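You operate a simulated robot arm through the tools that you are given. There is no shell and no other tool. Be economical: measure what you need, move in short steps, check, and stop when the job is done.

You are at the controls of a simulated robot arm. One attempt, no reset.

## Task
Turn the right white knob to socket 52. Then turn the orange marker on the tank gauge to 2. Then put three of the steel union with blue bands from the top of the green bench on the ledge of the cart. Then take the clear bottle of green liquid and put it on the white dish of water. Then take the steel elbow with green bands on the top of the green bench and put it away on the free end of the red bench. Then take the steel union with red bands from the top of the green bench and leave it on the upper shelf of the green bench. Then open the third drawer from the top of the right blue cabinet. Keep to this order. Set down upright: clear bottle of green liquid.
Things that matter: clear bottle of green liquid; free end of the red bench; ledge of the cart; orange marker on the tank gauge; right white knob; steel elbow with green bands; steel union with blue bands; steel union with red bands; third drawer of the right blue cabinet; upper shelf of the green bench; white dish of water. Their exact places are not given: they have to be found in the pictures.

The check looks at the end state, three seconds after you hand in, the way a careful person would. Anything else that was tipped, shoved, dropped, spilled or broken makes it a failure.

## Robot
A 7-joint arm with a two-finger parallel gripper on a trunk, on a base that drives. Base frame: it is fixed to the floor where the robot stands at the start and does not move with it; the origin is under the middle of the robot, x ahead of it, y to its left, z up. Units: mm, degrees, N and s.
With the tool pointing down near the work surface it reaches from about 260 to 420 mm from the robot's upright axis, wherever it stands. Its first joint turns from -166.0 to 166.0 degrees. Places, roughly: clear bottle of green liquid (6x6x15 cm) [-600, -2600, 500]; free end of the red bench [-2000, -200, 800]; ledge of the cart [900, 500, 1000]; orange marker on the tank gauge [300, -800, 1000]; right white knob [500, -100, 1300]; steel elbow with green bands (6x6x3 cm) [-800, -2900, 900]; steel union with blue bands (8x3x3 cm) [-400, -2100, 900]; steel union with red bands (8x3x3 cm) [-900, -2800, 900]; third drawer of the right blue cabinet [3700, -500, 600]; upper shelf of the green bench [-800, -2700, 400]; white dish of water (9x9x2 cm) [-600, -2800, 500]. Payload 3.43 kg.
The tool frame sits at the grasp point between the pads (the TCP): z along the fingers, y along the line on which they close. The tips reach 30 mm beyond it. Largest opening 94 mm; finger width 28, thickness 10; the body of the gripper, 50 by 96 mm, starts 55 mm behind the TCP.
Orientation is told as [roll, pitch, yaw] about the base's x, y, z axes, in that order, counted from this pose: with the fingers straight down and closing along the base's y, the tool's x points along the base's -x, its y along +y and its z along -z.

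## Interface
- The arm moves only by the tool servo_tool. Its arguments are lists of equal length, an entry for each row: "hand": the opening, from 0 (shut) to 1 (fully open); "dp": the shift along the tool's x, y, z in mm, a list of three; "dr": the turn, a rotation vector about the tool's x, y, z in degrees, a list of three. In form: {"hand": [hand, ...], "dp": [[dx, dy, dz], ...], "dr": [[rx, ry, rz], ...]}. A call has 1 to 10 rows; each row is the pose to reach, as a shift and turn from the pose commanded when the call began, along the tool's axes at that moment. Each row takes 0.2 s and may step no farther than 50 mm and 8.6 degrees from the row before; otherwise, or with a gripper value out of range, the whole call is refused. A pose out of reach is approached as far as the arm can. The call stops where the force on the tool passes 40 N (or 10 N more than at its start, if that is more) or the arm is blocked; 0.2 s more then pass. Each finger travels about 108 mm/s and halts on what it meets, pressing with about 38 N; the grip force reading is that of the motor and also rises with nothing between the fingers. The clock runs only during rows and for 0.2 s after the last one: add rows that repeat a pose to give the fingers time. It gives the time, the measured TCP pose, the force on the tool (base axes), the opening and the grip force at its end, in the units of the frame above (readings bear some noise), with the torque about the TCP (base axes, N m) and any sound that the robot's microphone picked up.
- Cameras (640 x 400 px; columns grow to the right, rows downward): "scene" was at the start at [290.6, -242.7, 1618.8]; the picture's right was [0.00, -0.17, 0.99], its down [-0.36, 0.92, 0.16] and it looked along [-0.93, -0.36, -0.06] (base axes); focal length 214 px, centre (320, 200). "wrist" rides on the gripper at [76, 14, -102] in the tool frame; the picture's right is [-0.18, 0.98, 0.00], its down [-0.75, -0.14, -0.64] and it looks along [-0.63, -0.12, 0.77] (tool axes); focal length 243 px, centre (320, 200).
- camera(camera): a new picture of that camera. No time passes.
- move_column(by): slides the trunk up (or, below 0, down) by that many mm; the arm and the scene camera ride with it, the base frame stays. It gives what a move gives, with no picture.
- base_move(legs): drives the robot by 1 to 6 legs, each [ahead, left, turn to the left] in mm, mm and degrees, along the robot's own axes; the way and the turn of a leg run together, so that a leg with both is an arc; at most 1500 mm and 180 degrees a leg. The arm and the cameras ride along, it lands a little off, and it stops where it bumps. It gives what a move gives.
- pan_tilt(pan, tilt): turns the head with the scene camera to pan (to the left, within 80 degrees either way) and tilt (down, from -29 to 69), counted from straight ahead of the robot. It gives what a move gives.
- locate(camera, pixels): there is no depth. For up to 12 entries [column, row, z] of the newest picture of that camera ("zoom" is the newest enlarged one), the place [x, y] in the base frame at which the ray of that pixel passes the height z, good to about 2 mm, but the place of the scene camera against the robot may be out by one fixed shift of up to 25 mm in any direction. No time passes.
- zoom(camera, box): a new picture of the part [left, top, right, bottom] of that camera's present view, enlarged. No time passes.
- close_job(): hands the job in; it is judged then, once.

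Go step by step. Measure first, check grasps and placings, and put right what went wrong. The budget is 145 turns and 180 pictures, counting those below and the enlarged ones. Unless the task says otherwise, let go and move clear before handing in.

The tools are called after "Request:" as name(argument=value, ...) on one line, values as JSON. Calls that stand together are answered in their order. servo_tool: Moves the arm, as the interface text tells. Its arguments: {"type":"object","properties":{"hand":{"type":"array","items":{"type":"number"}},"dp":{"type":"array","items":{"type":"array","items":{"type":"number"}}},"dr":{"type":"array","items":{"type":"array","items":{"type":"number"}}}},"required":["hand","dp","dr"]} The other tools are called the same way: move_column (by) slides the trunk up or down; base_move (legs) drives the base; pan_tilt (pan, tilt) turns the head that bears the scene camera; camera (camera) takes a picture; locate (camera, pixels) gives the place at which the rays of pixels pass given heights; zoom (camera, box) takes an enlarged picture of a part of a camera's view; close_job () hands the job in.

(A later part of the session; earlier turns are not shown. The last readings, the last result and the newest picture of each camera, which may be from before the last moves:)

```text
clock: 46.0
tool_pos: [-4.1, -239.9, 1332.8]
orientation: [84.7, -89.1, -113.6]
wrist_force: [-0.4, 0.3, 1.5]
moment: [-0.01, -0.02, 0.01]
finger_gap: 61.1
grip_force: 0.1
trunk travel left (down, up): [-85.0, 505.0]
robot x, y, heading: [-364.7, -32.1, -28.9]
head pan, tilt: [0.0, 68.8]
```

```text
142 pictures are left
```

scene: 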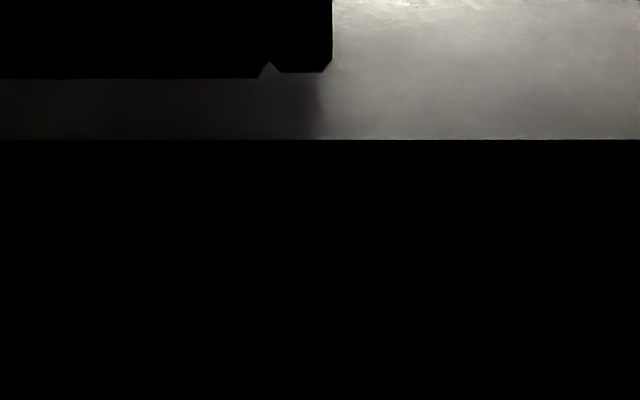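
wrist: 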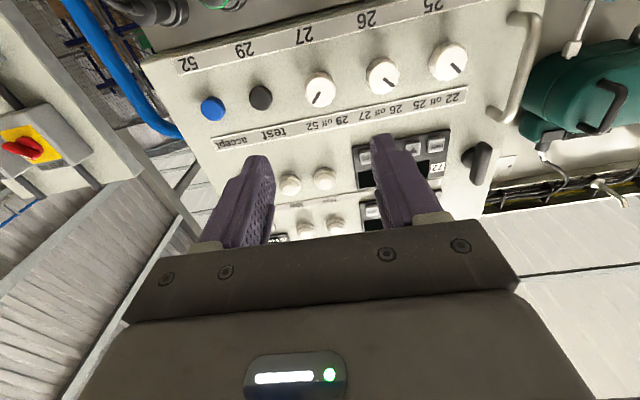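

The camera sees only the hand that way. I'll sidestep to line up with the gauge, then look.

Request:
base_move(legs=[[0, -262, 0], [150, 0, 0]])

Request:
pan_tilt(pan=0, tilt=35)

Request:
camera(camera="scene")

Request:
camera(camera="wrist")

```text
clock: 48.8
tool_pos: [3.0, -540.4, 1333.2]
orientation: [83.5, -89.1, -112.4]
wrist_force: [0.3, 0.0, -0.1]
moment: [-0.01, -0.03, 0.04]
finger_gap: 61.2
grip_force: 0.1
trunk travel left (down, up): [-85.0, 505.0]
robot x, y, heading: [-358.4, -331.0, -29.1]
head pan, tilt: [0.0, 68.8]
```

```text
clock: 49.8
tool_pos: [2.1, -539.7, 1333.9]
orientation: [84.5, -89.0, -113.3]
wrist_force: [0.1, 0.3, -0.2]
moment: [0.03, 0.0, 0.0]
finger_gap: 61.3
grip_force: 0.0
trunk travel left (down, up): [-85.0, 505.0]
robot x, y, heading: [-357.2, -329.8, -29.1]
head pan, tilt: [0.0, 35.0]
```

```text
141 pictures are left
```

scene: 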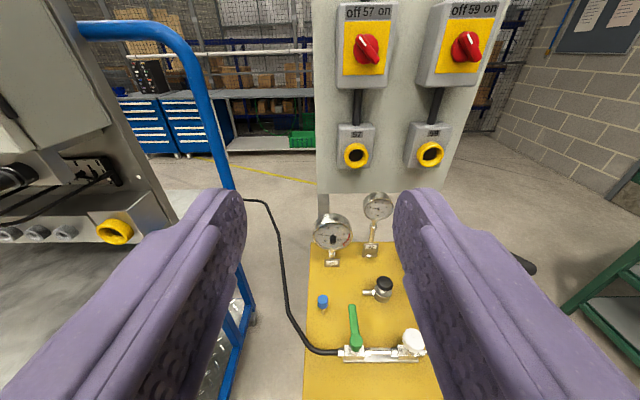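

```text
140 pictures are left
```

wrist: 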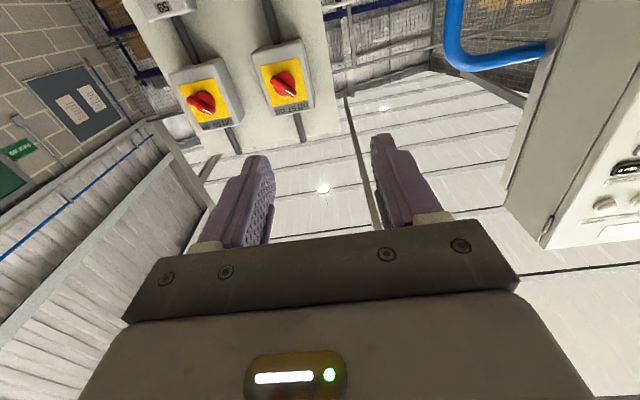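

The hand lines up with the table and gauge (333,230). Lower column and test arm reach lower and further.

Request:
move_column(by=-85)

Request:
servo_tool(hand=[0.65, 0.65, 0.65, 0.65, 0.65], dp=[[30, 0, 20], [60, 0, 40], [90, 0, 60], [120, 0, 80], [150, 0, 100]], dr=[[0, 0, 0], [0, 0, 0], [0, 0, 0], [0, 0, 0], [0, 0, 0]])

Request:
camera(camera="wrist")

Request:
camera(camera="scene")

```text
clock: 51.0
tool_pos: [4.0, -540.0, 1248.2]
orientation: [85.0, -88.9, -113.9]
wrist_force: [-0.7, 0.2, 0.0]
moment: [0.02, 0.02, 0.01]
finger_gap: 61.0
grip_force: 0.1
trunk travel left (down, up): [0.0, 590.0]
robot x, y, heading: [-356.1, -331.8, -29.1]
head pan, tilt: [0.0, 35.0]
```

```text
clock: 52.2
tool_pos: [91.8, -583.5, 1101.6]
orientation: [87.3, -89.0, -116.3]
wrist_force: [-0.4, 1.1, 0.5]
moment: [-0.02, 0.02, 0.0]
finger_gap: 61.0
grip_force: 0.1
trunk travel left (down, up): [0.0, 590.0]
robot x, y, heading: [-358.4, -330.9, -29.2]
head pan, tilt: [0.0, 35.0]
```

```text
139 pictures are left
```

wrist: 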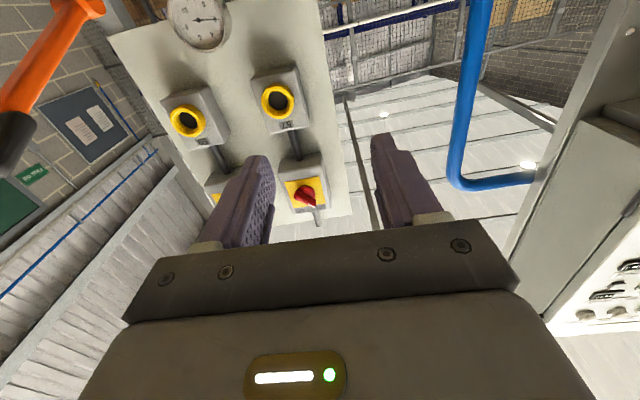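

```text
138 pictures are left
```

scene: 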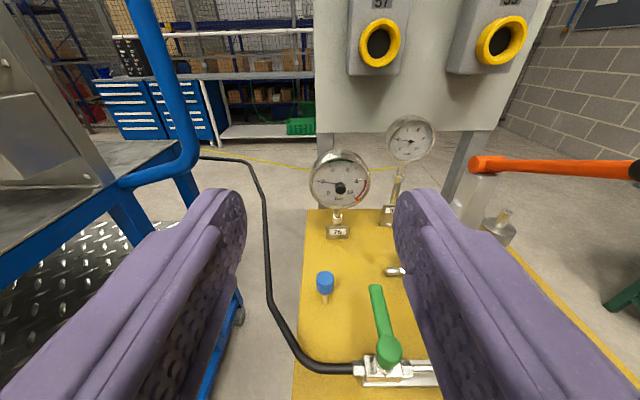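

Reach is good. Going lower to z≈1010 and viewing again.

Request:
locate(camera="scene", pixels=[[340, 188, 960], [340, 188, 980], [340, 188, 1000], [340, 188, 1020], [338, 237, 880], [338, 237, 860]])

Request:
servo_tool(hand=[0.65, 0.65, 0.65], dp=[[30, 0, 0], [60, 0, 0], [90, 0, 0]], dr=[[0, 0, 0], [0, 0, 0], [0, 0, 0]])

Request:
pan_tilt(pan=0, tilt=15)

Request:
camera(camera="scene")

Request:
camera(camera="wrist")

```text
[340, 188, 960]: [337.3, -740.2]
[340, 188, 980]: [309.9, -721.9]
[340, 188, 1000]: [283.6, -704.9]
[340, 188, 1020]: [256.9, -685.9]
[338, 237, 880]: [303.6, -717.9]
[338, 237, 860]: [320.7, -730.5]
```

```text
clock: 53.0
tool_pos: [92.1, -582.1, 1007.9]
orientation: [86.0, -89.0, -115.1]
wrist_force: [-1.1, 0.5, -0.4]
moment: [-0.01, -0.03, 0.0]
finger_gap: 61.0
grip_force: 0.1
trunk travel left (down, up): [0.0, 590.0]
robot x, y, heading: [-356.3, -332.5, -29.0]
head pan, tilt: [0.0, 35.0]
```

```text
clock: 53.9
tool_pos: [90.9, -581.9, 1008.8]
orientation: [84.4, -89.0, -113.2]
wrist_force: [0.2, -0.7, -0.3]
moment: [0.0, 0.0, 0.01]
finger_gap: 60.9
grip_force: 0.0
trunk travel left (down, up): [0.0, 590.0]
robot x, y, heading: [-359.8, -330.7, -29.1]
head pan, tilt: [0.0, 15.0]
```

```text
137 pictures are left
```

scene: 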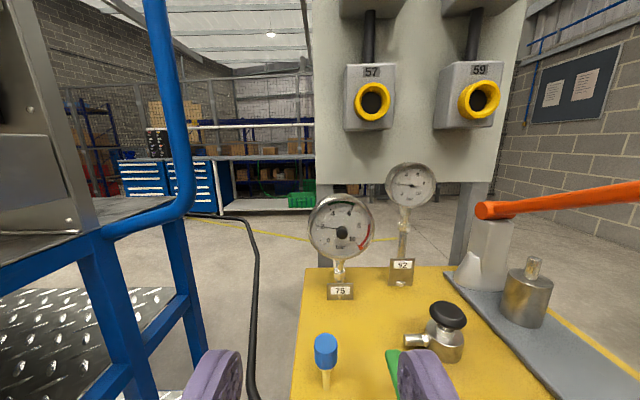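

```text
136 pictures are left
```

wrist: 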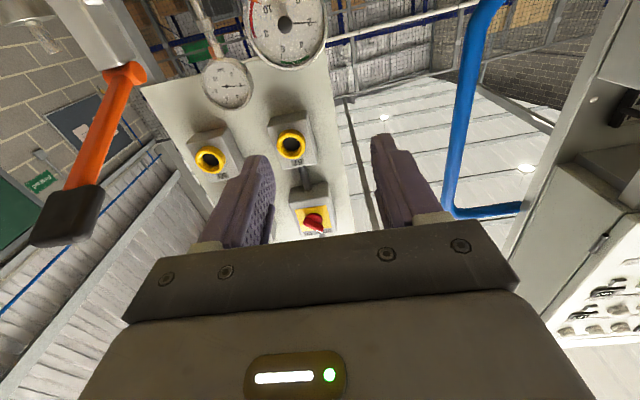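

Request:
zoom(camera="wrist", box=[230, 0, 350, 75])

Request:
zoom(camera="scene", box=[290, 180, 402, 250])

Request:
locate(camera="wrist", pixels=[[285, 24, 960], [285, 24, 980], [285, 24, 1000]])

Request:
locate(camera="scene", pixels=[[341, 232, 960], [341, 232, 980], [341, 232, 1000]])

```text
5.33 times, centred on (290, 38) of wrist
```

zoom: 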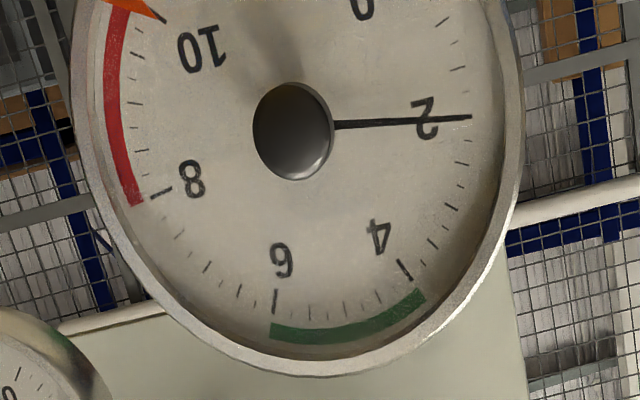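

```text
5.71 times, centred on (346, 215) of scene
```

zoom: 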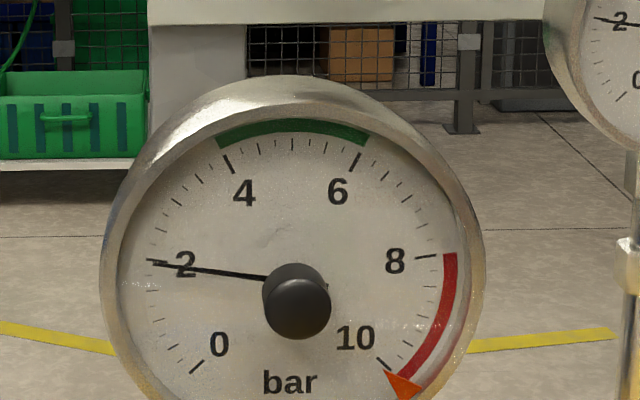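

```text
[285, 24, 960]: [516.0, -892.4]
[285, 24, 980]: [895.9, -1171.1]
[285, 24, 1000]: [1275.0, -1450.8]
```

```text
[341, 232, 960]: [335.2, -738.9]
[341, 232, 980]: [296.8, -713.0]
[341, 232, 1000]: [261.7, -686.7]
```

Marker sits at 10; needs −216°. Checking heights/positions of table items under the approach path.

Request:
locate(camera="scene", pixels=[[325, 340, 900], [325, 340, 880], [326, 390, 840], [447, 312, 900], [447, 312, 880], [432, 358, 840], [340, 297, 840], [390, 352, 880], [305, 270, 840]])

Request:
zoom(camera="scene", box=[270, 180, 560, 400])

```text
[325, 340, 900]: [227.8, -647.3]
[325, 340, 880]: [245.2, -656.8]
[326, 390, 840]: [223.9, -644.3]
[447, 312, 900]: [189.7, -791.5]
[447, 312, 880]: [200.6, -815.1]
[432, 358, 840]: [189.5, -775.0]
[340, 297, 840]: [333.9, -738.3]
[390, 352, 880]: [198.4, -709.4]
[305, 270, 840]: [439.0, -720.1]
```

```text
1.82 times, centred on (415, 290) of scene
```

zoom: 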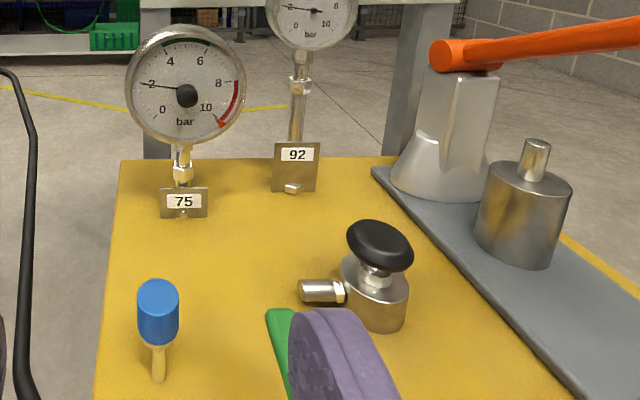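

Table top ≈836, blue cap top ≈900. I'll drive 160 mm ahead, tilt the hand down 20° (for clearance) and shift right ~38 mm, then view.

Request:
base_move(legs=[[160, 0, 0]])

Request:
servo_tool(hand=[0.5, 0.5, 0.5], dp=[[0, -12, -10], [0, -24, -20], [0, -38, -30]], dr=[[0, 7, 0], [0, 14, 0], [0, 20, 0]])

Request:
camera(camera="wrist")

Request:
pan_tilt(pan=0, tilt=0)

Request:
camera(camera="scene")

```text
clock: 55.3
tool_pos: [230.6, -663.0, 1008.0]
orientation: [84.1, -89.0, -113.3]
wrist_force: [0.2, -0.5, -0.7]
moment: [-0.03, -0.01, 0.0]
finger_gap: 61.2
grip_force: 0.0
trunk travel left (down, up): [0.0, 590.0]
robot x, y, heading: [-215.9, -408.7, -29.1]
head pan, tilt: [0.0, 15.0]
```

```text
clock: 56.1
tool_pos: [186.2, -681.3, 1008.4]
orientation: [2.8, -69.8, -31.8]
wrist_force: [-0.2, 1.4, -0.4]
moment: [0.01, 0.0, 0.0]
finger_gap: 47.0
grip_force: 0.1
trunk travel left (down, up): [0.0, 590.0]
robot x, y, heading: [-214.3, -406.0, -29.1]
head pan, tilt: [0.0, 15.0]
```

```text
132 pictures are left
```

wrist: 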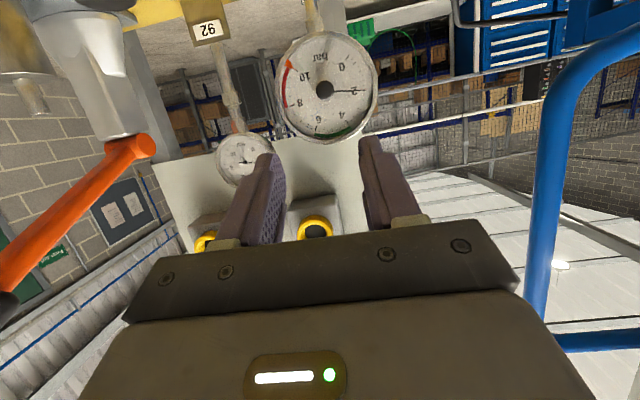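

```text
clock: 56.8
tool_pos: [186.7, -682.0, 1008.2]
orientation: [2.8, -69.9, -31.9]
wrist_force: [-0.3, 0.8, -0.9]
moment: [0.02, -0.03, -0.01]
finger_gap: 47.1
grip_force: 0.1
trunk travel left (down, up): [0.0, 590.0]
robot x, y, heading: [-220.1, -411.2, -29.4]
head pan, tilt: [0.0, 0.0]
```

```text
131 pictures are left
```

scene: 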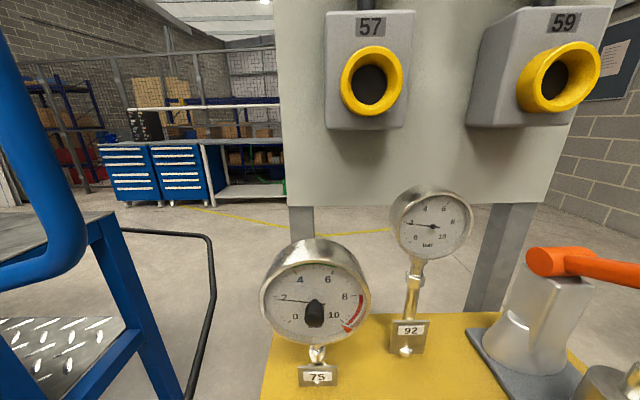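

Request:
zoom(camera="wrist", box=[264, 50, 392, 130])

Request:
locate(camera="wrist", pixels=[[324, 90, 940], [324, 90, 950], [324, 90, 955], [324, 90, 960], [324, 90, 970]])

Request:
locate(camera="scene", pixels=[[314, 314, 940], [314, 314, 950], [314, 314, 960]])

```text
5.00 times, centred on (328, 90) of wrist
```

zoom: 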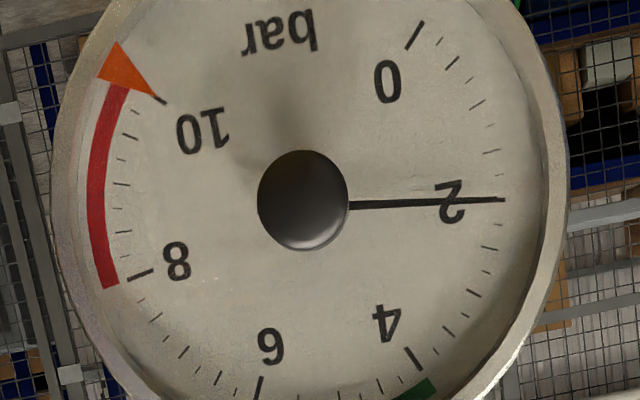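

```text
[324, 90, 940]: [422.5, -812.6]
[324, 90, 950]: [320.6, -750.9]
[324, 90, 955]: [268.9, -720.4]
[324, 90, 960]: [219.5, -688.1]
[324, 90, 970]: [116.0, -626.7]
```

```text
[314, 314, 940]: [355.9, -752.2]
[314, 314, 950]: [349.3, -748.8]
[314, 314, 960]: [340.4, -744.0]
```

Wrist rays agree: knob front at ≈(322, −751, 950). Approaching to 60 mm short.

Request:
servo_tool(hand=[0.5, 0.5, 0.5], dp=[[8, 1.5, 35], [16, 3, 70], [23, 4.6, 106]], dr=[[0, 0, 0], [0, 0, 0], [0, 0, 0]])

Request:
camera(camera="wrist")

Request:
camera(camera="scene")

```text
clock: 57.6
tool_pos: [267.0, -721.6, 948.1]
orientation: [2.9, -69.9, -31.8]
wrist_force: [-0.3, 0.1, 0.7]
moment: [0.02, 0.01, 0.01]
finger_gap: 47.2
grip_force: 0.1
trunk travel left (down, up): [0.0, 590.0]
robot x, y, heading: [-220.1, -409.4, -29.2]
head pan, tilt: [0.0, 0.0]
```

```text
129 pictures are left
```

wrist: 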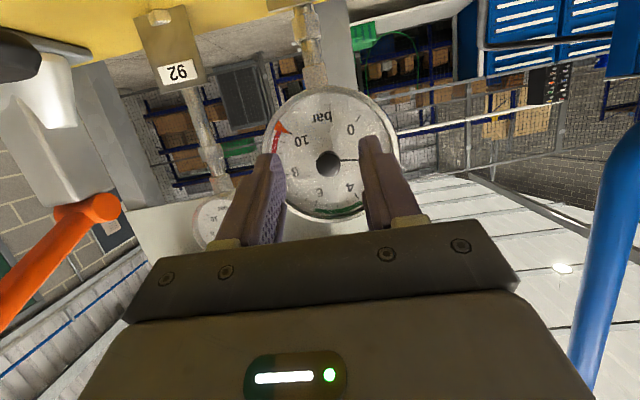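

```text
128 pictures are left
```

scene: 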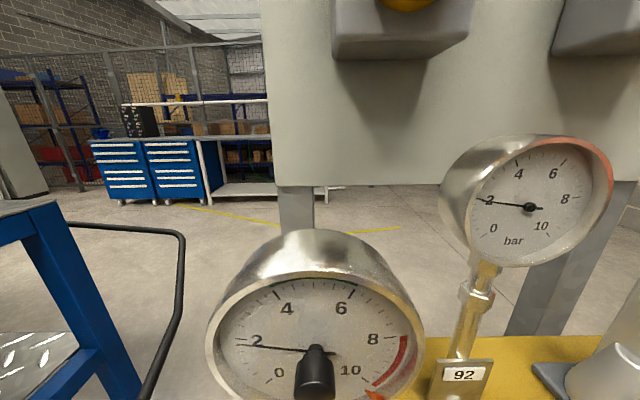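

Request:
locate(camera="wrist", pixels=[[328, 162, 945], [328, 162, 950], [328, 162, 955], [328, 162, 960]])

Request:
zoom(camera="wrist", box=[264, 120, 392, 200])

```text
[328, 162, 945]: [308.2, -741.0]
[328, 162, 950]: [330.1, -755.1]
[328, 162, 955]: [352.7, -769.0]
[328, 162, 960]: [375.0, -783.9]
```

```text
5.00 times, centred on (328, 160) of wrist
```

zoom: 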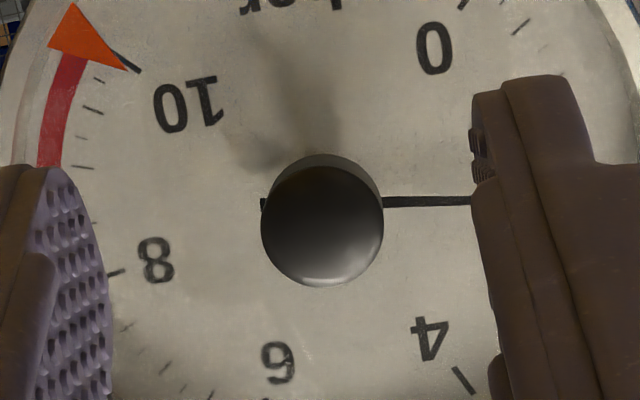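

Knob pinned to (327, −753.5, 949). Pre-rotate +36° about the knob axis, advance 52 mm, and close.

Request:
servo_tool(hand=[0.5, 0.5, 0.5, 0.5, 0.5], dp=[[-7.4, 0, -2.7], [-7.2, -0.8, -2.6], [-7, -1.6, -2.5], [-6.7, -2.4, -2.4], [-6.3, -3.1, -2.3]], dr=[[-2.4, 0, 6.7], [-4.9, 0, 13.5], [-7.4, 0, 20.3], [-9.8, 0, 27], [-12.3, 0, 33.8]])

Request:
servo_tool(hand=[0.5, 0.5, 0.5, 0.5], dp=[[-5, 0, 14], [-10, 0, 28], [-15, 0, 41], [-17.8, 0, 48.9]], dr=[[0, 0, 0], [0, 0, 0], [0, 0, 0], [0, 0, 0]])

Request:
camera(camera="wrist")

Request:
pan_tilt(pan=0, tilt=20)

Request:
camera(camera="scene")

```text
clock: 58.8
tool_pos: [267.3, -723.3, 956.4]
orientation: [65.5, -48.5, -88.0]
wrist_force: [0.7, 0.3, 0.0]
moment: [0.0, -0.03, 0.03]
finger_gap: 46.9
grip_force: 0.0
trunk travel left (down, up): [0.0, 590.0]
robot x, y, heading: [-219.2, -408.5, -29.2]
head pan, tilt: [0.0, 0.0]
```

```text
clock: 59.8
tool_pos: [310.8, -748.1, 955.8]
orientation: [65.4, -48.6, -87.8]
wrist_force: [-7.6, 4.4, 0.2]
moment: [-0.05, -0.14, 0.15]
finger_gap: 46.7
grip_force: 0.1
trunk travel left (down, up): [0.0, 590.0]
robot x, y, heading: [-221.7, -405.4, -29.2]
head pan, tilt: [0.0, 0.0]
```

```text
126 pictures are left
```

wrist: 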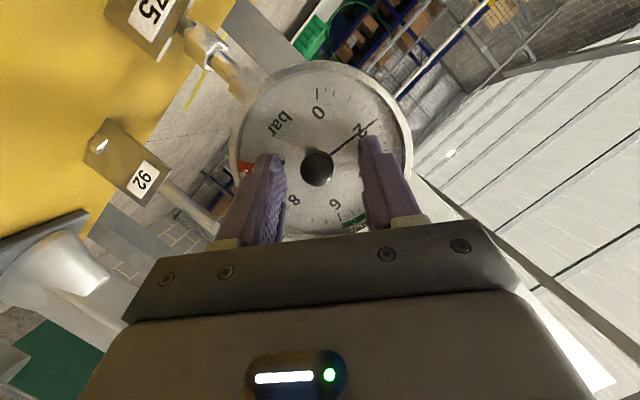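

```text
clock: 60.7
tool_pos: [311.7, -747.7, 955.7]
orientation: [65.4, -48.6, -87.9]
wrist_force: [-10.1, 6.6, -3.2]
moment: [-0.08, -0.07, 0.3]
finger_gap: 46.1
grip_force: 0.1
trunk travel left (down, up): [0.0, 590.0]
robot x, y, heading: [-218.7, -410.3, -29.0]
head pan, tilt: [0.0, 20.0]
```

```text
125 pictures are left
```

scene: 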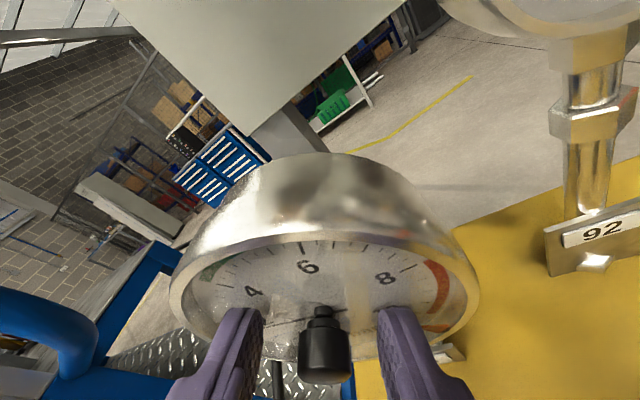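

Fingertips lightly touch the gauge face (≈10 N); back off 5 mm and close on the knob.

Request:
servo_tool(hand=[0.5, 0.0, 0.0, 0.0, 0.0], dp=[[2, 0, -5.6], [2, 0, -5.6], [2, 0, -5.6], [2, 0, -5.6], [2, 0, -5.6]], dr=[[0, 0, 0], [0, 0, 0], [0, 0, 0], [0, 0, 0], [0, 0, 0]])

Request:
camera(camera="wrist")

```text
clock: 61.9
tool_pos: [307.7, -745.9, 956.3]
orientation: [65.4, -48.5, -88.0]
wrist_force: [1.8, -4.9, 2.0]
moment: [-0.36, -0.38, -0.21]
finger_gap: 18.6
grip_force: 45.3
trunk travel left (down, up): [0.0, 590.0]
robot x, y, heading: [-220.1, -407.6, -29.2]
head pan, tilt: [0.0, 20.0]
```

```text
124 pictures are left
```

wrist: 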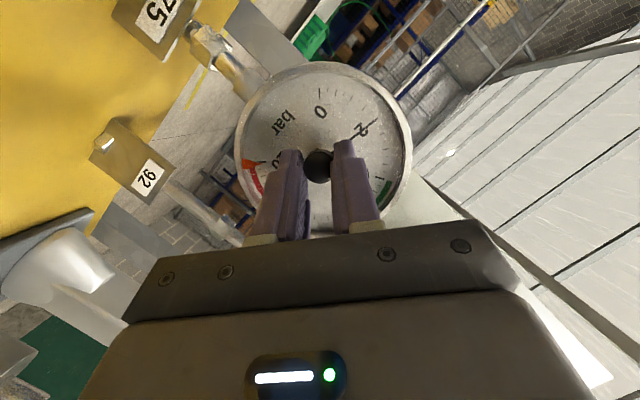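

Grip good (18.6 mm). Rotate −72° about the knob axis.

Request:
servo_tool(hand=[0, 0, 0, 0, 0, 0, 0, 0, 0, 0], dp=[[0.05, 0.88, 0.02], [0.21, 1.74, 0.08], [0.46, 2.58, 0.17], [0.81, 3.37, 0.3], [1.26, 4.11, 0.46], [1.78, 4.79, 0.65], [2.39, 5.39, 0.87], [3.05, 5.91, 1.11], [3.78, 6.33, 1.37], [4.55, 6.66, 1.65]], dr=[[2.46, 0, -6.77], [4.92, 0, -13.5], [7.39, 0, -20.3], [9.85, 0, -27.1], [12.3, 0, -33.8], [14.8, 0, -40.6], [17.2, 0, -47.4], [19.7, 0, -54.1], [22.2, 0, -60.9], [24.6, 0, -67.7]])

Request:
camera(camera="wrist")

```text
clock: 64.1
tool_pos: [311.3, -738.5, 955.9]
orientation: [-63.9, -50.1, 28.4]
wrist_force: [2.4, -5.0, 7.6]
moment: [-0.09, 0.0, -0.38]
finger_gap: 18.5
grip_force: 45.4
trunk travel left (down, up): [0.0, 590.0]
robot x, y, heading: [-216.3, -409.5, -29.4]
head pan, tilt: [0.0, 20.0]
```

```text
123 pictures are left
```

wrist: 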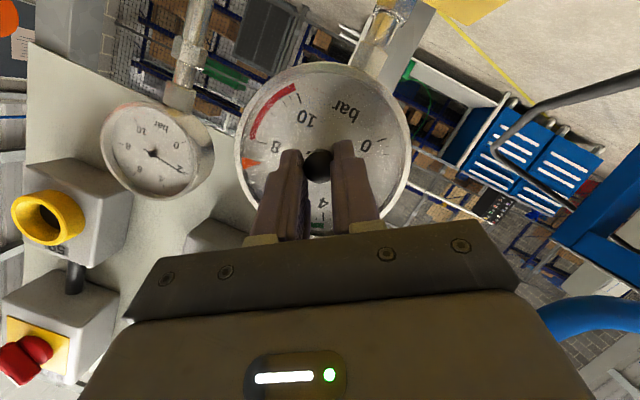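

The marker follows (now ≈7.3). Open, rotate back +72°, regrip, and turn again.

Request:
servo_tool(hand=[0.5, 0.5, 0.5, 0.5, 0.5, 0.5, 0.5, 0.5, 0.5, 0.5], dp=[[0, 0, 0], [0.06, -0.97, 0.02], [0.25, -1.93, 0.09], [0.57, -2.85, 0.21], [1.0, -3.71, 0.36], [1.54, -4.5, 0.56], [2.18, -5.2, 0.79], [2.9, -5.8, 1.06], [3.7, -6.29, 1.34], [4.55, -6.66, 1.65]], dr=[[0, 0, 0], [-2.74, 0, 7.52], [-5.47, 0, 15.04], [-8.2, 0, 22.56], [-10.9, 0, 30.1], [-13.7, 0, 37.6], [-16.4, 0, 45.1], [-19.15, 0, 52.6], [-21.9, 0, 60.2], [-24.6, 0, 67.7]])

Request:
servo_tool(hand=[0, 0, 0], dp=[[0, 0, 0], [0, 0, 0], [0, 0, 0]], dr=[[0, 0, 0], [0, 0, 0], [0, 0, 0]])

Request:
servo_tool(hand=[0, 0, 0, 0, 0, 0, 0, 0, 0, 0], dp=[[0.05, 0.88, 0.02], [0.21, 1.74, 0.08], [0.46, 2.58, 0.17], [0.81, 3.37, 0.3], [1.26, 4.11, 0.46], [1.78, 4.79, 0.65], [2.39, 5.39, 0.87], [3.05, 5.91, 1.11], [3.78, 6.33, 1.37], [4.55, 6.66, 1.65]], dr=[[2.46, 0, -6.77], [4.92, 0, -13.5], [7.39, 0, -20.3], [9.85, 0, -27.1], [12.3, 0, -33.8], [14.8, 0, -40.6], [17.2, 0, -47.4], [19.7, 0, -54.1], [22.2, 0, -60.9], [24.6, 0, -67.7]])

Request:
camera(camera="wrist")

```text
clock: 66.3
tool_pos: [305.7, -745.1, 956.4]
orientation: [65.4, -48.6, -88.0]
wrist_force: [0.2, -0.1, 0.5]
moment: [0.02, 0.02, -0.01]
finger_gap: 47.3
grip_force: 0.0
trunk travel left (down, up): [0.0, 590.0]
robot x, y, heading: [-217.8, -406.7, -29.3]
head pan, tilt: [0.0, 20.0]
```

```text
clock: 67.1
tool_pos: [305.7, -745.7, 955.2]
orientation: [65.3, -48.5, -87.8]
wrist_force: [-2.9, -1.9, -6.0]
moment: [-0.11, -0.09, 0.22]
finger_gap: 18.7
grip_force: 44.5
trunk travel left (down, up): [0.0, 590.0]
robot x, y, heading: [-217.5, -410.3, -29.2]
head pan, tilt: [0.0, 20.0]
```

```text
clock: 69.3
tool_pos: [310.3, -738.3, 955.5]
orientation: [-63.7, -50.1, 28.2]
wrist_force: [-18.2, 10.1, -22.6]
moment: [0.52, 0.74, -0.66]
finger_gap: 18.6
grip_force: 44.9
trunk travel left (down, up): [0.0, 590.0]
robot x, y, heading: [-216.6, -409.0, -29.5]
head pan, tilt: [0.0, 20.0]
```

```text
122 pictures are left
```

wrist: 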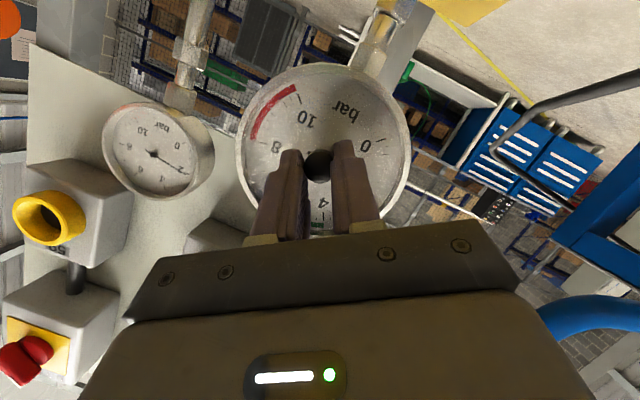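

Force rose to ~30 N at the end; release and rotate back, then look at the marker.

Request:
servo_tool(hand=[0.5, 0.5, 0.5, 0.5, 0.5, 0.5, 0.5, 0.5, 0.5, 0.5], dp=[[0, 0, 0], [0.06, -0.97, 0.02], [0.25, -1.93, 0.09], [0.57, -2.85, 0.21], [1.0, -3.71, 0.36], [1.54, -4.5, 0.56], [2.18, -5.2, 0.79], [2.9, -5.8, 1.06], [3.7, -6.29, 1.34], [4.55, -6.66, 1.65]], dr=[[0, 0, 0], [-2.74, 0, 7.52], [-5.47, 0, 15.04], [-8.2, 0, 22.56], [-10.9, 0, 30.1], [-13.7, 0, 37.6], [-16.4, 0, 45.1], [-19.15, 0, 52.6], [-21.9, 0, 60.2], [-24.6, 0, 67.7]])

Request:
camera(camera="wrist")

Request:
camera(camera="scene")

```text
clock: 71.5
tool_pos: [307.2, -745.3, 956.9]
orientation: [65.4, -48.5, -88.0]
wrist_force: [-0.5, -0.9, 0.3]
moment: [-0.01, 0.01, -0.03]
finger_gap: 47.1
grip_force: 0.0
trunk travel left (down, up): [0.0, 590.0]
robot x, y, heading: [-217.8, -408.8, -29.5]
head pan, tilt: [0.0, 20.0]
```

```text
121 pictures are left
```

wrist: 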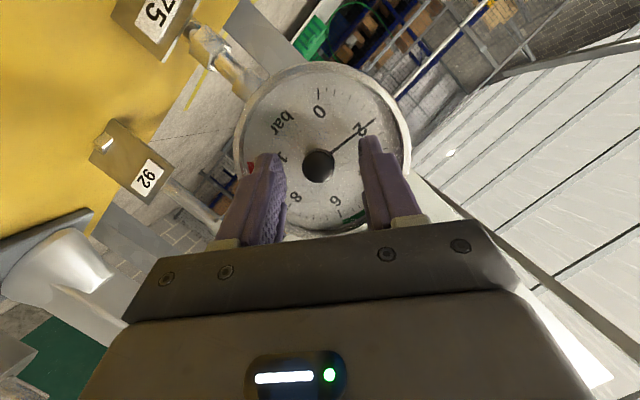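

```text
120 pictures are left
```

scene: 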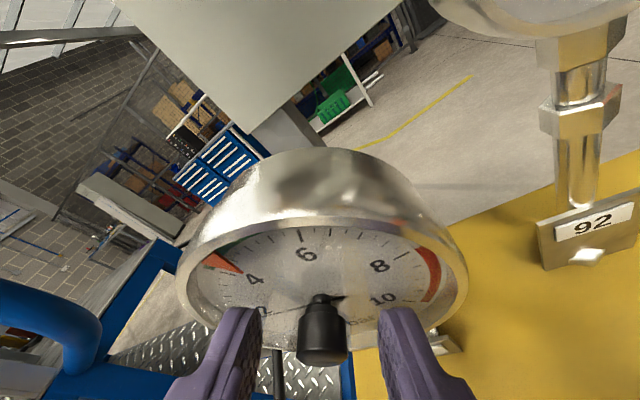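

Request:
zoom(camera="scene", box=[180, 210, 340, 310])

```text
4.00 times, centred on (260, 260) of scene
```

zoom: 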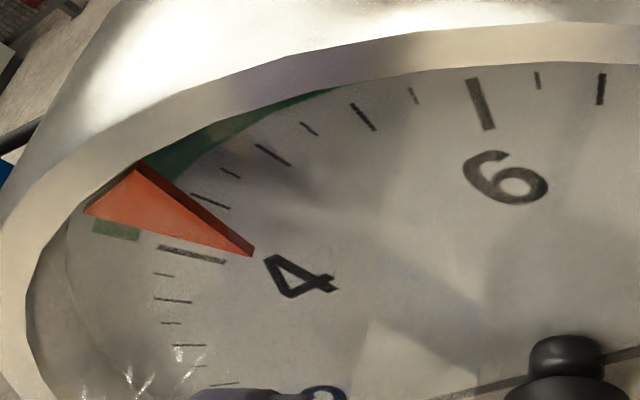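

Marker ≈4.5. One more stroke of about −66°, then check and fine-tune.

Request:
servo_tool(hand=[0, 0, 0], dp=[[0, 0, 0], [0, 0, 0], [0, 0, 0]], dr=[[0, 0, 0], [0, 0, 0], [0, 0, 0]])

Request:
servo_tool(hand=[0, 0, 0, 0, 0, 0, 0, 0, 0], dp=[[0.05, 0.88, 0.02], [0.21, 1.74, 0.08], [0.46, 2.58, 0.17], [0.81, 3.37, 0.3], [1.26, 4.11, 0.46], [1.78, 4.79, 0.65], [2.39, 5.39, 0.87], [3.05, 5.91, 1.11], [3.78, 6.33, 1.37]], dr=[[2.46, 0, -6.77], [4.92, 0, -13.5], [7.39, 0, -20.3], [9.85, 0, -27.1], [12.3, 0, -33.8], [14.8, 0, -40.6], [17.2, 0, -47.4], [19.7, 0, -54.1], [22.2, 0, -60.9]])

Request:
servo_tool(hand=[0.5, 0.5, 0.5, 0.5, 0.5, 0.5], dp=[[0, 0, 0], [0, 0, 0], [10, 0, -28], [20, 0, -56], [34, 0, -94], [34, 0, -94]], dr=[[0, 0, 0], [0, 0, 0], [0, 0, 0], [0, 0, 0], [0, 0, 0], [0, 0, 0]])

Request:
camera(camera="wrist")

Request:
camera(camera="scene")

```text
clock: 72.3
tool_pos: [306.3, -746.4, 955.6]
orientation: [65.4, -48.6, -87.7]
wrist_force: [-0.9, -1.3, -3.7]
moment: [-0.15, -0.14, 0.27]
finger_gap: 18.5
grip_force: 44.8
trunk travel left (down, up): [0.0, 590.0]
robot x, y, heading: [-217.5, -408.8, -29.1]
head pan, tilt: [0.0, 20.0]
```

```text
clock: 74.3
tool_pos: [310.9, -739.4, 956.0]
orientation: [-56.9, -56.0, 22.8]
wrist_force: [-4.8, 3.6, -12.1]
moment: [0.14, 0.12, -0.38]
finger_gap: 18.7
grip_force: 45.1
trunk travel left (down, up): [0.0, 590.0]
robot x, y, heading: [-217.3, -409.1, -29.0]
head pan, tilt: [0.0, 20.0]
```

```text
clock: 75.7
tool_pos: [225.4, -685.1, 958.4]
orientation: [-57.0, -56.2, 22.8]
wrist_force: [-0.1, 0.5, 0.5]
moment: [0.01, 0.01, 0.03]
finger_gap: 47.0
grip_force: 0.1
trunk travel left (down, up): [0.0, 590.0]
robot x, y, heading: [-213.3, -410.9, -29.3]
head pan, tilt: [0.0, 20.0]
```

```text
118 pictures are left
```

wrist: 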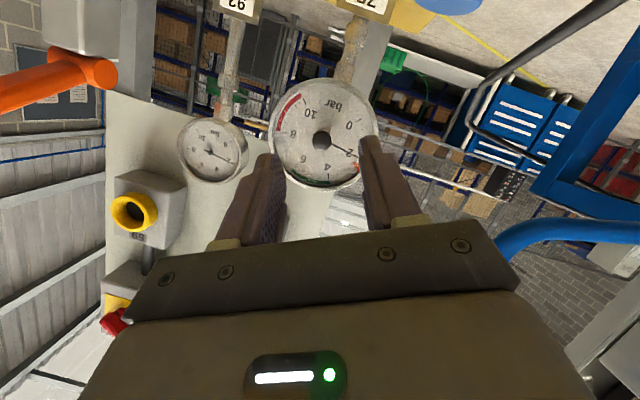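

```text
117 pictures are left
```

scene: 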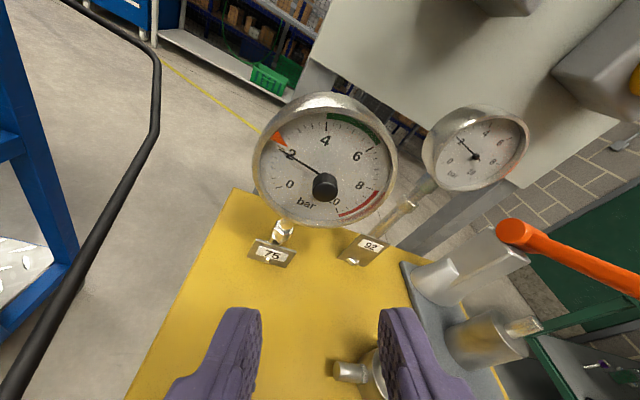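

Request:
zoom(camera="scene", box=[245, 90, 405, 230])

Request:
zoom(camera="scene", box=[255, 115, 319, 205])

```text
2.86 times, centred on (325, 160) of scene
```

zoom: 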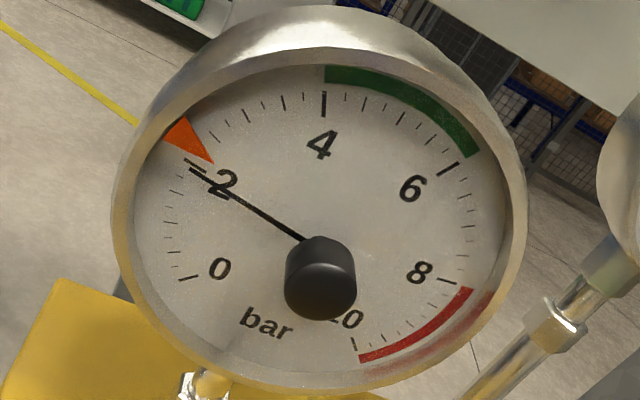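

```text
4.44 times, centred on (287, 160) of scene
```

zoom: 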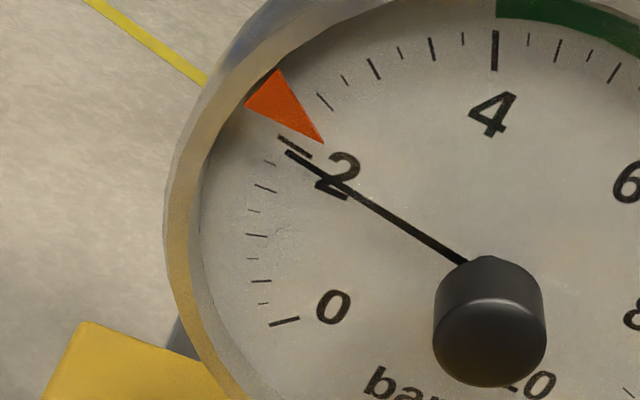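

Marker at ≈2.27, consistent with 208.8° of 216° turned. Re-grip and turn the last −7.2°.

Request:
servo_tool(hand=[0.5, 0.5, 0.5, 0.5, 0, 0, 0, 0, 0, 0], dp=[[-12, 0, 33], [-24, 0, 66], [-31, 0, 86], [-34, 0, 94], [-34, 0, 94], [-34, 0, 94], [-34, 0, 94], [-33.97, 0.5, 94.02], [-33.95, 0.88, 94.02], [-33.95, 0.88, 94.02]], dr=[[0, 0, 0], [0, 0, 0], [0, 0, 0], [0, 0, 0], [0, 0, 0], [0, 0, 0], [0, 0, 0], [1.2, 0, -3.4], [2.5, 0, -6.9], [2.5, 0, -6.9]])

Request:
servo_tool(hand=[0.5, 0.5, 0.5, 0.5, 0.5, 0.5], dp=[[0, 0, 0], [0, 0, 0], [10, 0, -28], [20, 0, -56], [34, 0, -94], [34, 0, -94]], dr=[[0, 0, 0], [0, 0, 0], [0, 0, 0], [0, 0, 0], [0, 0, 0], [0, 0, 0]])

Request:
zoom(camera="scene", box=[245, 90, 405, 230])

Request:
zoom(camera="wrist", box=[260, 80, 388, 190])

```text
clock: 77.9
tool_pos: [310.2, -737.3, 957.0]
orientation: [-64.1, -50.2, 28.5]
wrist_force: [-1.1, -9.9, 15.9]
moment: [-0.09, 0.14, -0.14]
finger_gap: 18.6
grip_force: 44.5
trunk travel left (down, up): [0.0, 590.0]
robot x, y, heading: [-218.1, -407.6, -29.2]
head pan, tilt: [0.0, 20.0]
```

```text
clock: 79.3
tool_pos: [222.9, -690.4, 954.5]
orientation: [-64.0, -50.1, 28.4]
wrist_force: [0.2, -0.1, 0.1]
moment: [-0.03, 0.0, -0.04]
finger_gap: 47.1
grip_force: 0.1
trunk travel left (down, up): [0.0, 590.0]
robot x, y, heading: [-217.4, -408.7, -29.3]
head pan, tilt: [0.0, 20.0]
```

```text
2.86 times, centred on (325, 160) of scene
```

zoom: 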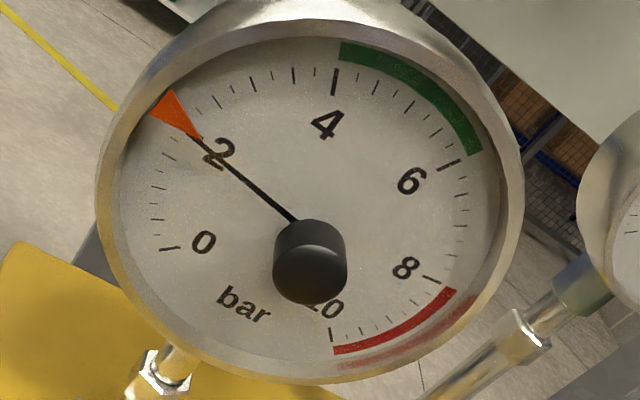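

```text
3.64 times, centred on (324, 135) of wrist
```

zoom: 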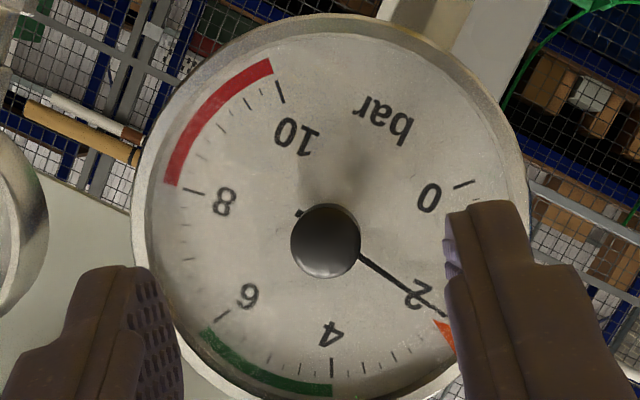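

Marker sits on 2. Now straighten the hand, back off, and head to the green bench.

Request:
servo_tool(hand=[0.5, 0.5, 0.5, 0.5, 0.5], dp=[[-10, 0, 0], [-20, 0, 0], [-30, 0, 0], [-40, 0, 0], [-40, 0, 0]], dr=[[-2.46, 0, 6.77], [-4.92, 0, 13.5], [-7.39, 0, 20.3], [-9.85, 0, 27.1], [-12.3, 0, 33.8]])

Request:
base_move(legs=[[-300, 0, 0], [0, 0, -60], [800, 0, 0]])

Request:
move_column(by=350)

Request:
pan_tilt(pan=0, tilt=15)

Request:
camera(camera="scene")

```text
clock: 80.5
tool_pos: [246.9, -677.1, 988.2]
orientation: [2.6, -69.8, -31.5]
wrist_force: [0.5, 0.5, -0.7]
moment: [-0.01, -0.01, -0.02]
finger_gap: 47.1
grip_force: 0.0
trunk travel left (down, up): [0.0, 590.0]
robot x, y, heading: [-216.7, -408.4, -29.4]
head pan, tilt: [0.0, 20.0]
```

```text
clock: 88.8
tool_pos: [-400.3, -1572.4, 987.6]
orientation: [2.3, -69.9, -88.3]
wrist_force: [0.4, -1.0, -1.2]
moment: [0.01, 0.03, -0.02]
finger_gap: 46.9
grip_force: 0.2
trunk travel left (down, up): [0.0, 590.0]
robot x, y, heading: [-429.3, -1035.6, -86.5]
head pan, tilt: [0.0, 20.0]
```

```text
clock: 92.2
tool_pos: [-400.0, -1573.9, 1337.8]
orientation: [2.3, -69.9, -88.4]
wrist_force: [-0.1, 0.0, 0.1]
moment: [0.0, 0.0, 0.02]
finger_gap: 47.1
grip_force: 0.0
trunk travel left (down, up): [-350.0, 240.0]
robot x, y, heading: [-429.0, -1035.8, -86.4]
head pan, tilt: [0.0, 20.0]
```

```text
clock: 92.9
tool_pos: [-400.4, -1572.9, 1337.5]
orientation: [2.3, -69.9, -88.4]
wrist_force: [0.1, 0.4, 0.4]
moment: [-0.01, 0.01, -0.01]
finger_gap: 47.3
grip_force: 0.1
trunk travel left (down, up): [-350.0, 240.0]
robot x, y, heading: [-429.1, -1036.1, -86.4]
head pan, tilt: [0.0, 15.0]
```

```text
112 pictures are left
```

scene: 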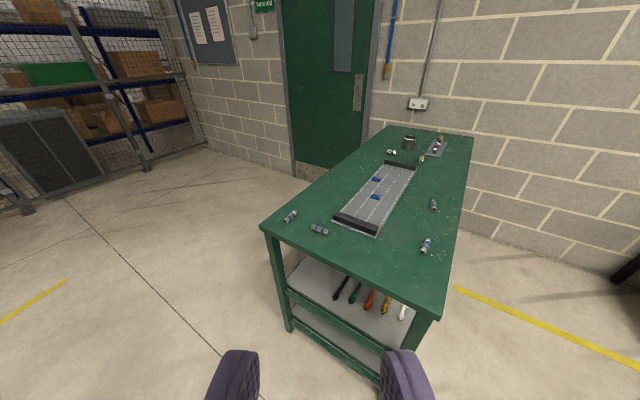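

The bench is in full view with unions near its front end. Zooming to tell band colours and locating.

Request:
zoom(camera="scene", box=[260, 120, 480, 260])

Request:
zoom(camera="scene", box=[270, 195, 350, 245])

Request:
zoom(camera="scene", box=[375, 125, 485, 195])

Request:
locate(camera="scene", pixels=[[262, 227, 890], [443, 318, 890], [473, 137, 890], [385, 127, 890], [290, 216, 900], [320, 229, 900], [434, 204, 900], [426, 245, 900], [422, 158, 900], [392, 153, 900]])

```text
2.86 times, centred on (370, 190) of scene
```

zoom: 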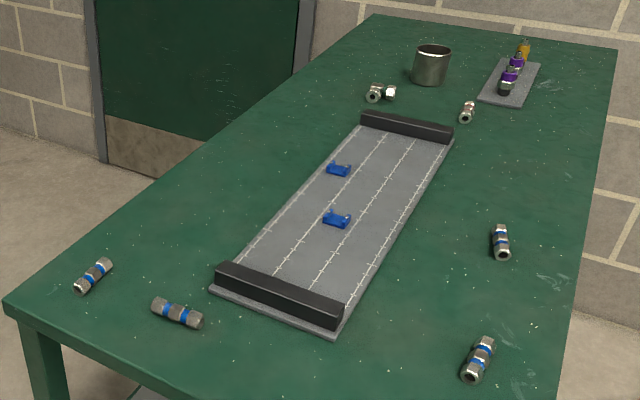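

```text
8.00 times, centred on (310, 220) of scene
```

zoom: 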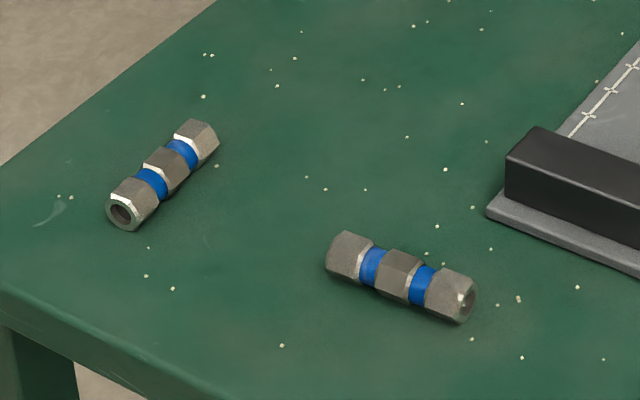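

```text
5.71 times, centred on (430, 160) of scene
```

zoom: 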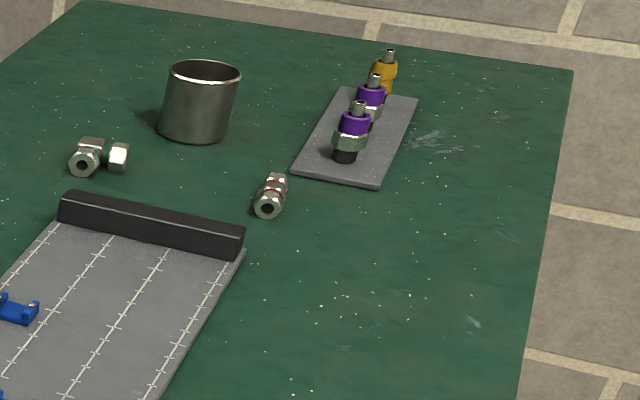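

```text
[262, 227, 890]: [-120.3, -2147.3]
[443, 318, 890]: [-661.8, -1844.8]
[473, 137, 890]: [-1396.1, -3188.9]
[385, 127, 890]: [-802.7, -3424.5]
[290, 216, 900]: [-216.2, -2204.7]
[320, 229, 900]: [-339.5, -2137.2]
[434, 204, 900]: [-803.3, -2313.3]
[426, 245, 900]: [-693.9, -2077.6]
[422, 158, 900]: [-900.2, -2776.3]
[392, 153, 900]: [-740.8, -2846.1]
```

Four blue unions found; U1 (−216,−2205) and U2 (−340,−2137) lie near the bench's near end. Drive to that end facing along the bench.

Request:
base_move(legs=[[0, 0, -32.4], [0, 676, 0], [480, 0, 0]])

Request:
servo_tool(hand=[1, 1, 1, 1, 1, 1, 1, 1, 1], dp=[[0, 0, -20], [0, 0, -40], [0, 0, -60], [0, 0, -70], [0, 0, -70], [0, 0, -70], [0, 0, -70], [0, 0, -70], [0, 0, -70]], dr=[[0, 8, 0], [0, 16, 0], [0, 24, 0], [0, 32, 0], [0, 40, 0], [0, 48, 0], [0, 56, 0], [0, 64, 0], [0, 70, 0]])

Request:
camera(camera="wrist")

Request:
camera(camera="scene")

```text
clock: 96.4
tool_pos: [-482.5, -1631.9, 1336.6]
orientation: [2.1, -69.7, -112.7]
wrist_force: [0.1, -0.3, 0.7]
moment: [-0.04, 0.03, -0.02]
finger_gap: 47.0
grip_force: 0.1
trunk travel left (down, up): [-350.0, 240.0]
robot x, y, heading: [-287.1, -1132.9, -110.7]
head pan, tilt: [0.0, 15.0]
stopped in leg 2: the robot was blocked; the commanded pose is now the measured one
```

```text
clock: 98.4
tool_pos: [-460.3, -1569.2, 1361.6]
orientation: [0.7, 0.3, -110.6]
wrist_force: [0.1, -0.2, 0.4]
moment: [0.0, -0.04, 0.05]
finger_gap: 94.2
grip_force: 0.1
out of reach, approached as far as the arm can: row 3, 4
trunk travel left (down, up): [-350.0, 240.0]
robot x, y, heading: [-287.9, -1129.1, -110.7]
head pan, tilt: [0.0, 15.0]
```

```text
108 pictures are left
```

wrist: 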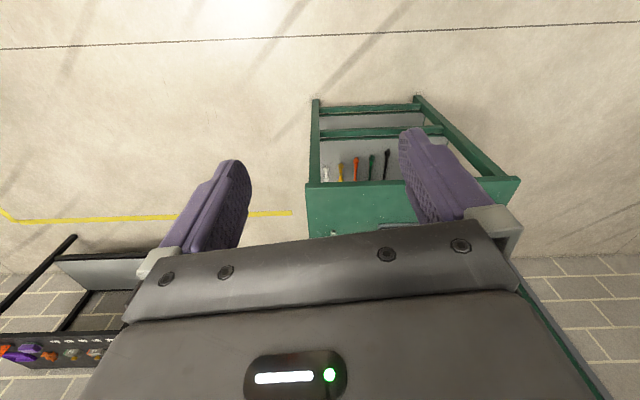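

```text
107 pictures are left
```

scene: 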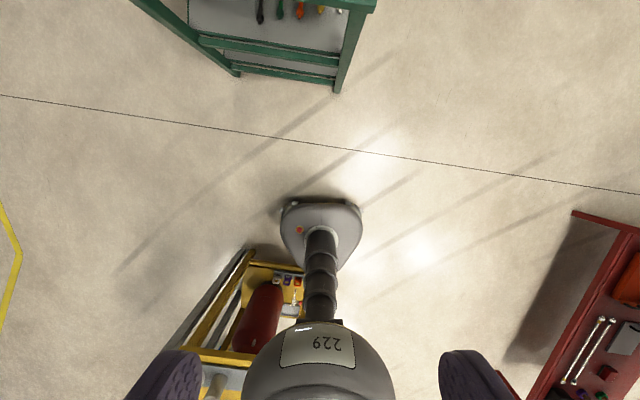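

I bumped the yellow stand's leg with my base on the left; I'll step away right first, then go around to the bench end.

Request:
base_move(legs=[[0, -50, 0], [400, 0, 0], [0, 475, 0], [0, 0, -8.1], [140, 0, 0]])

Request:
camera(camera="wrist")

Request:
camera(camera="scene")

```text
clock: 105.4
tool_pos: [-329.7, -2188.8, 1360.8]
orientation: [0.7, 0.1, -118.1]
wrist_force: [-0.3, 0.4, -0.8]
moment: [0.06, -0.03, 0.03]
finger_gap: 93.9
grip_force: 0.1
trunk travel left (down, up): [-350.0, 240.0]
robot x, y, heading: [-101.4, -1779.9, -118.0]
head pan, tilt: [0.0, 15.0]
```

```text
106 pictures are left
```

wrist: 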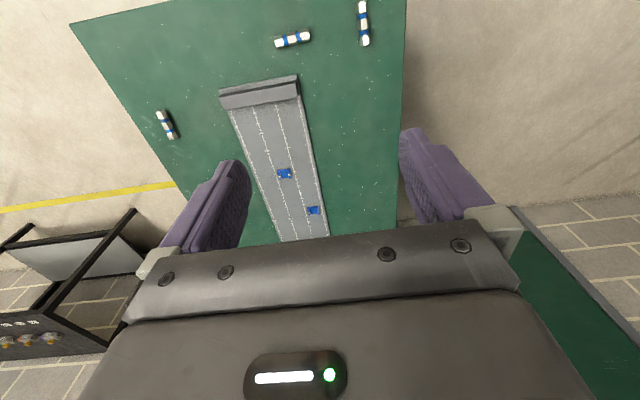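

```text
105 pictures are left
```

scene: 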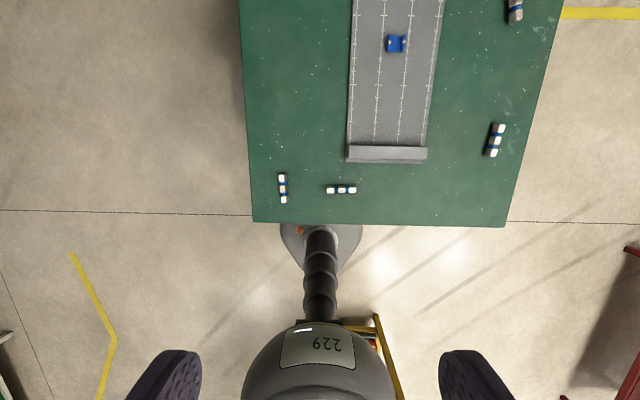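

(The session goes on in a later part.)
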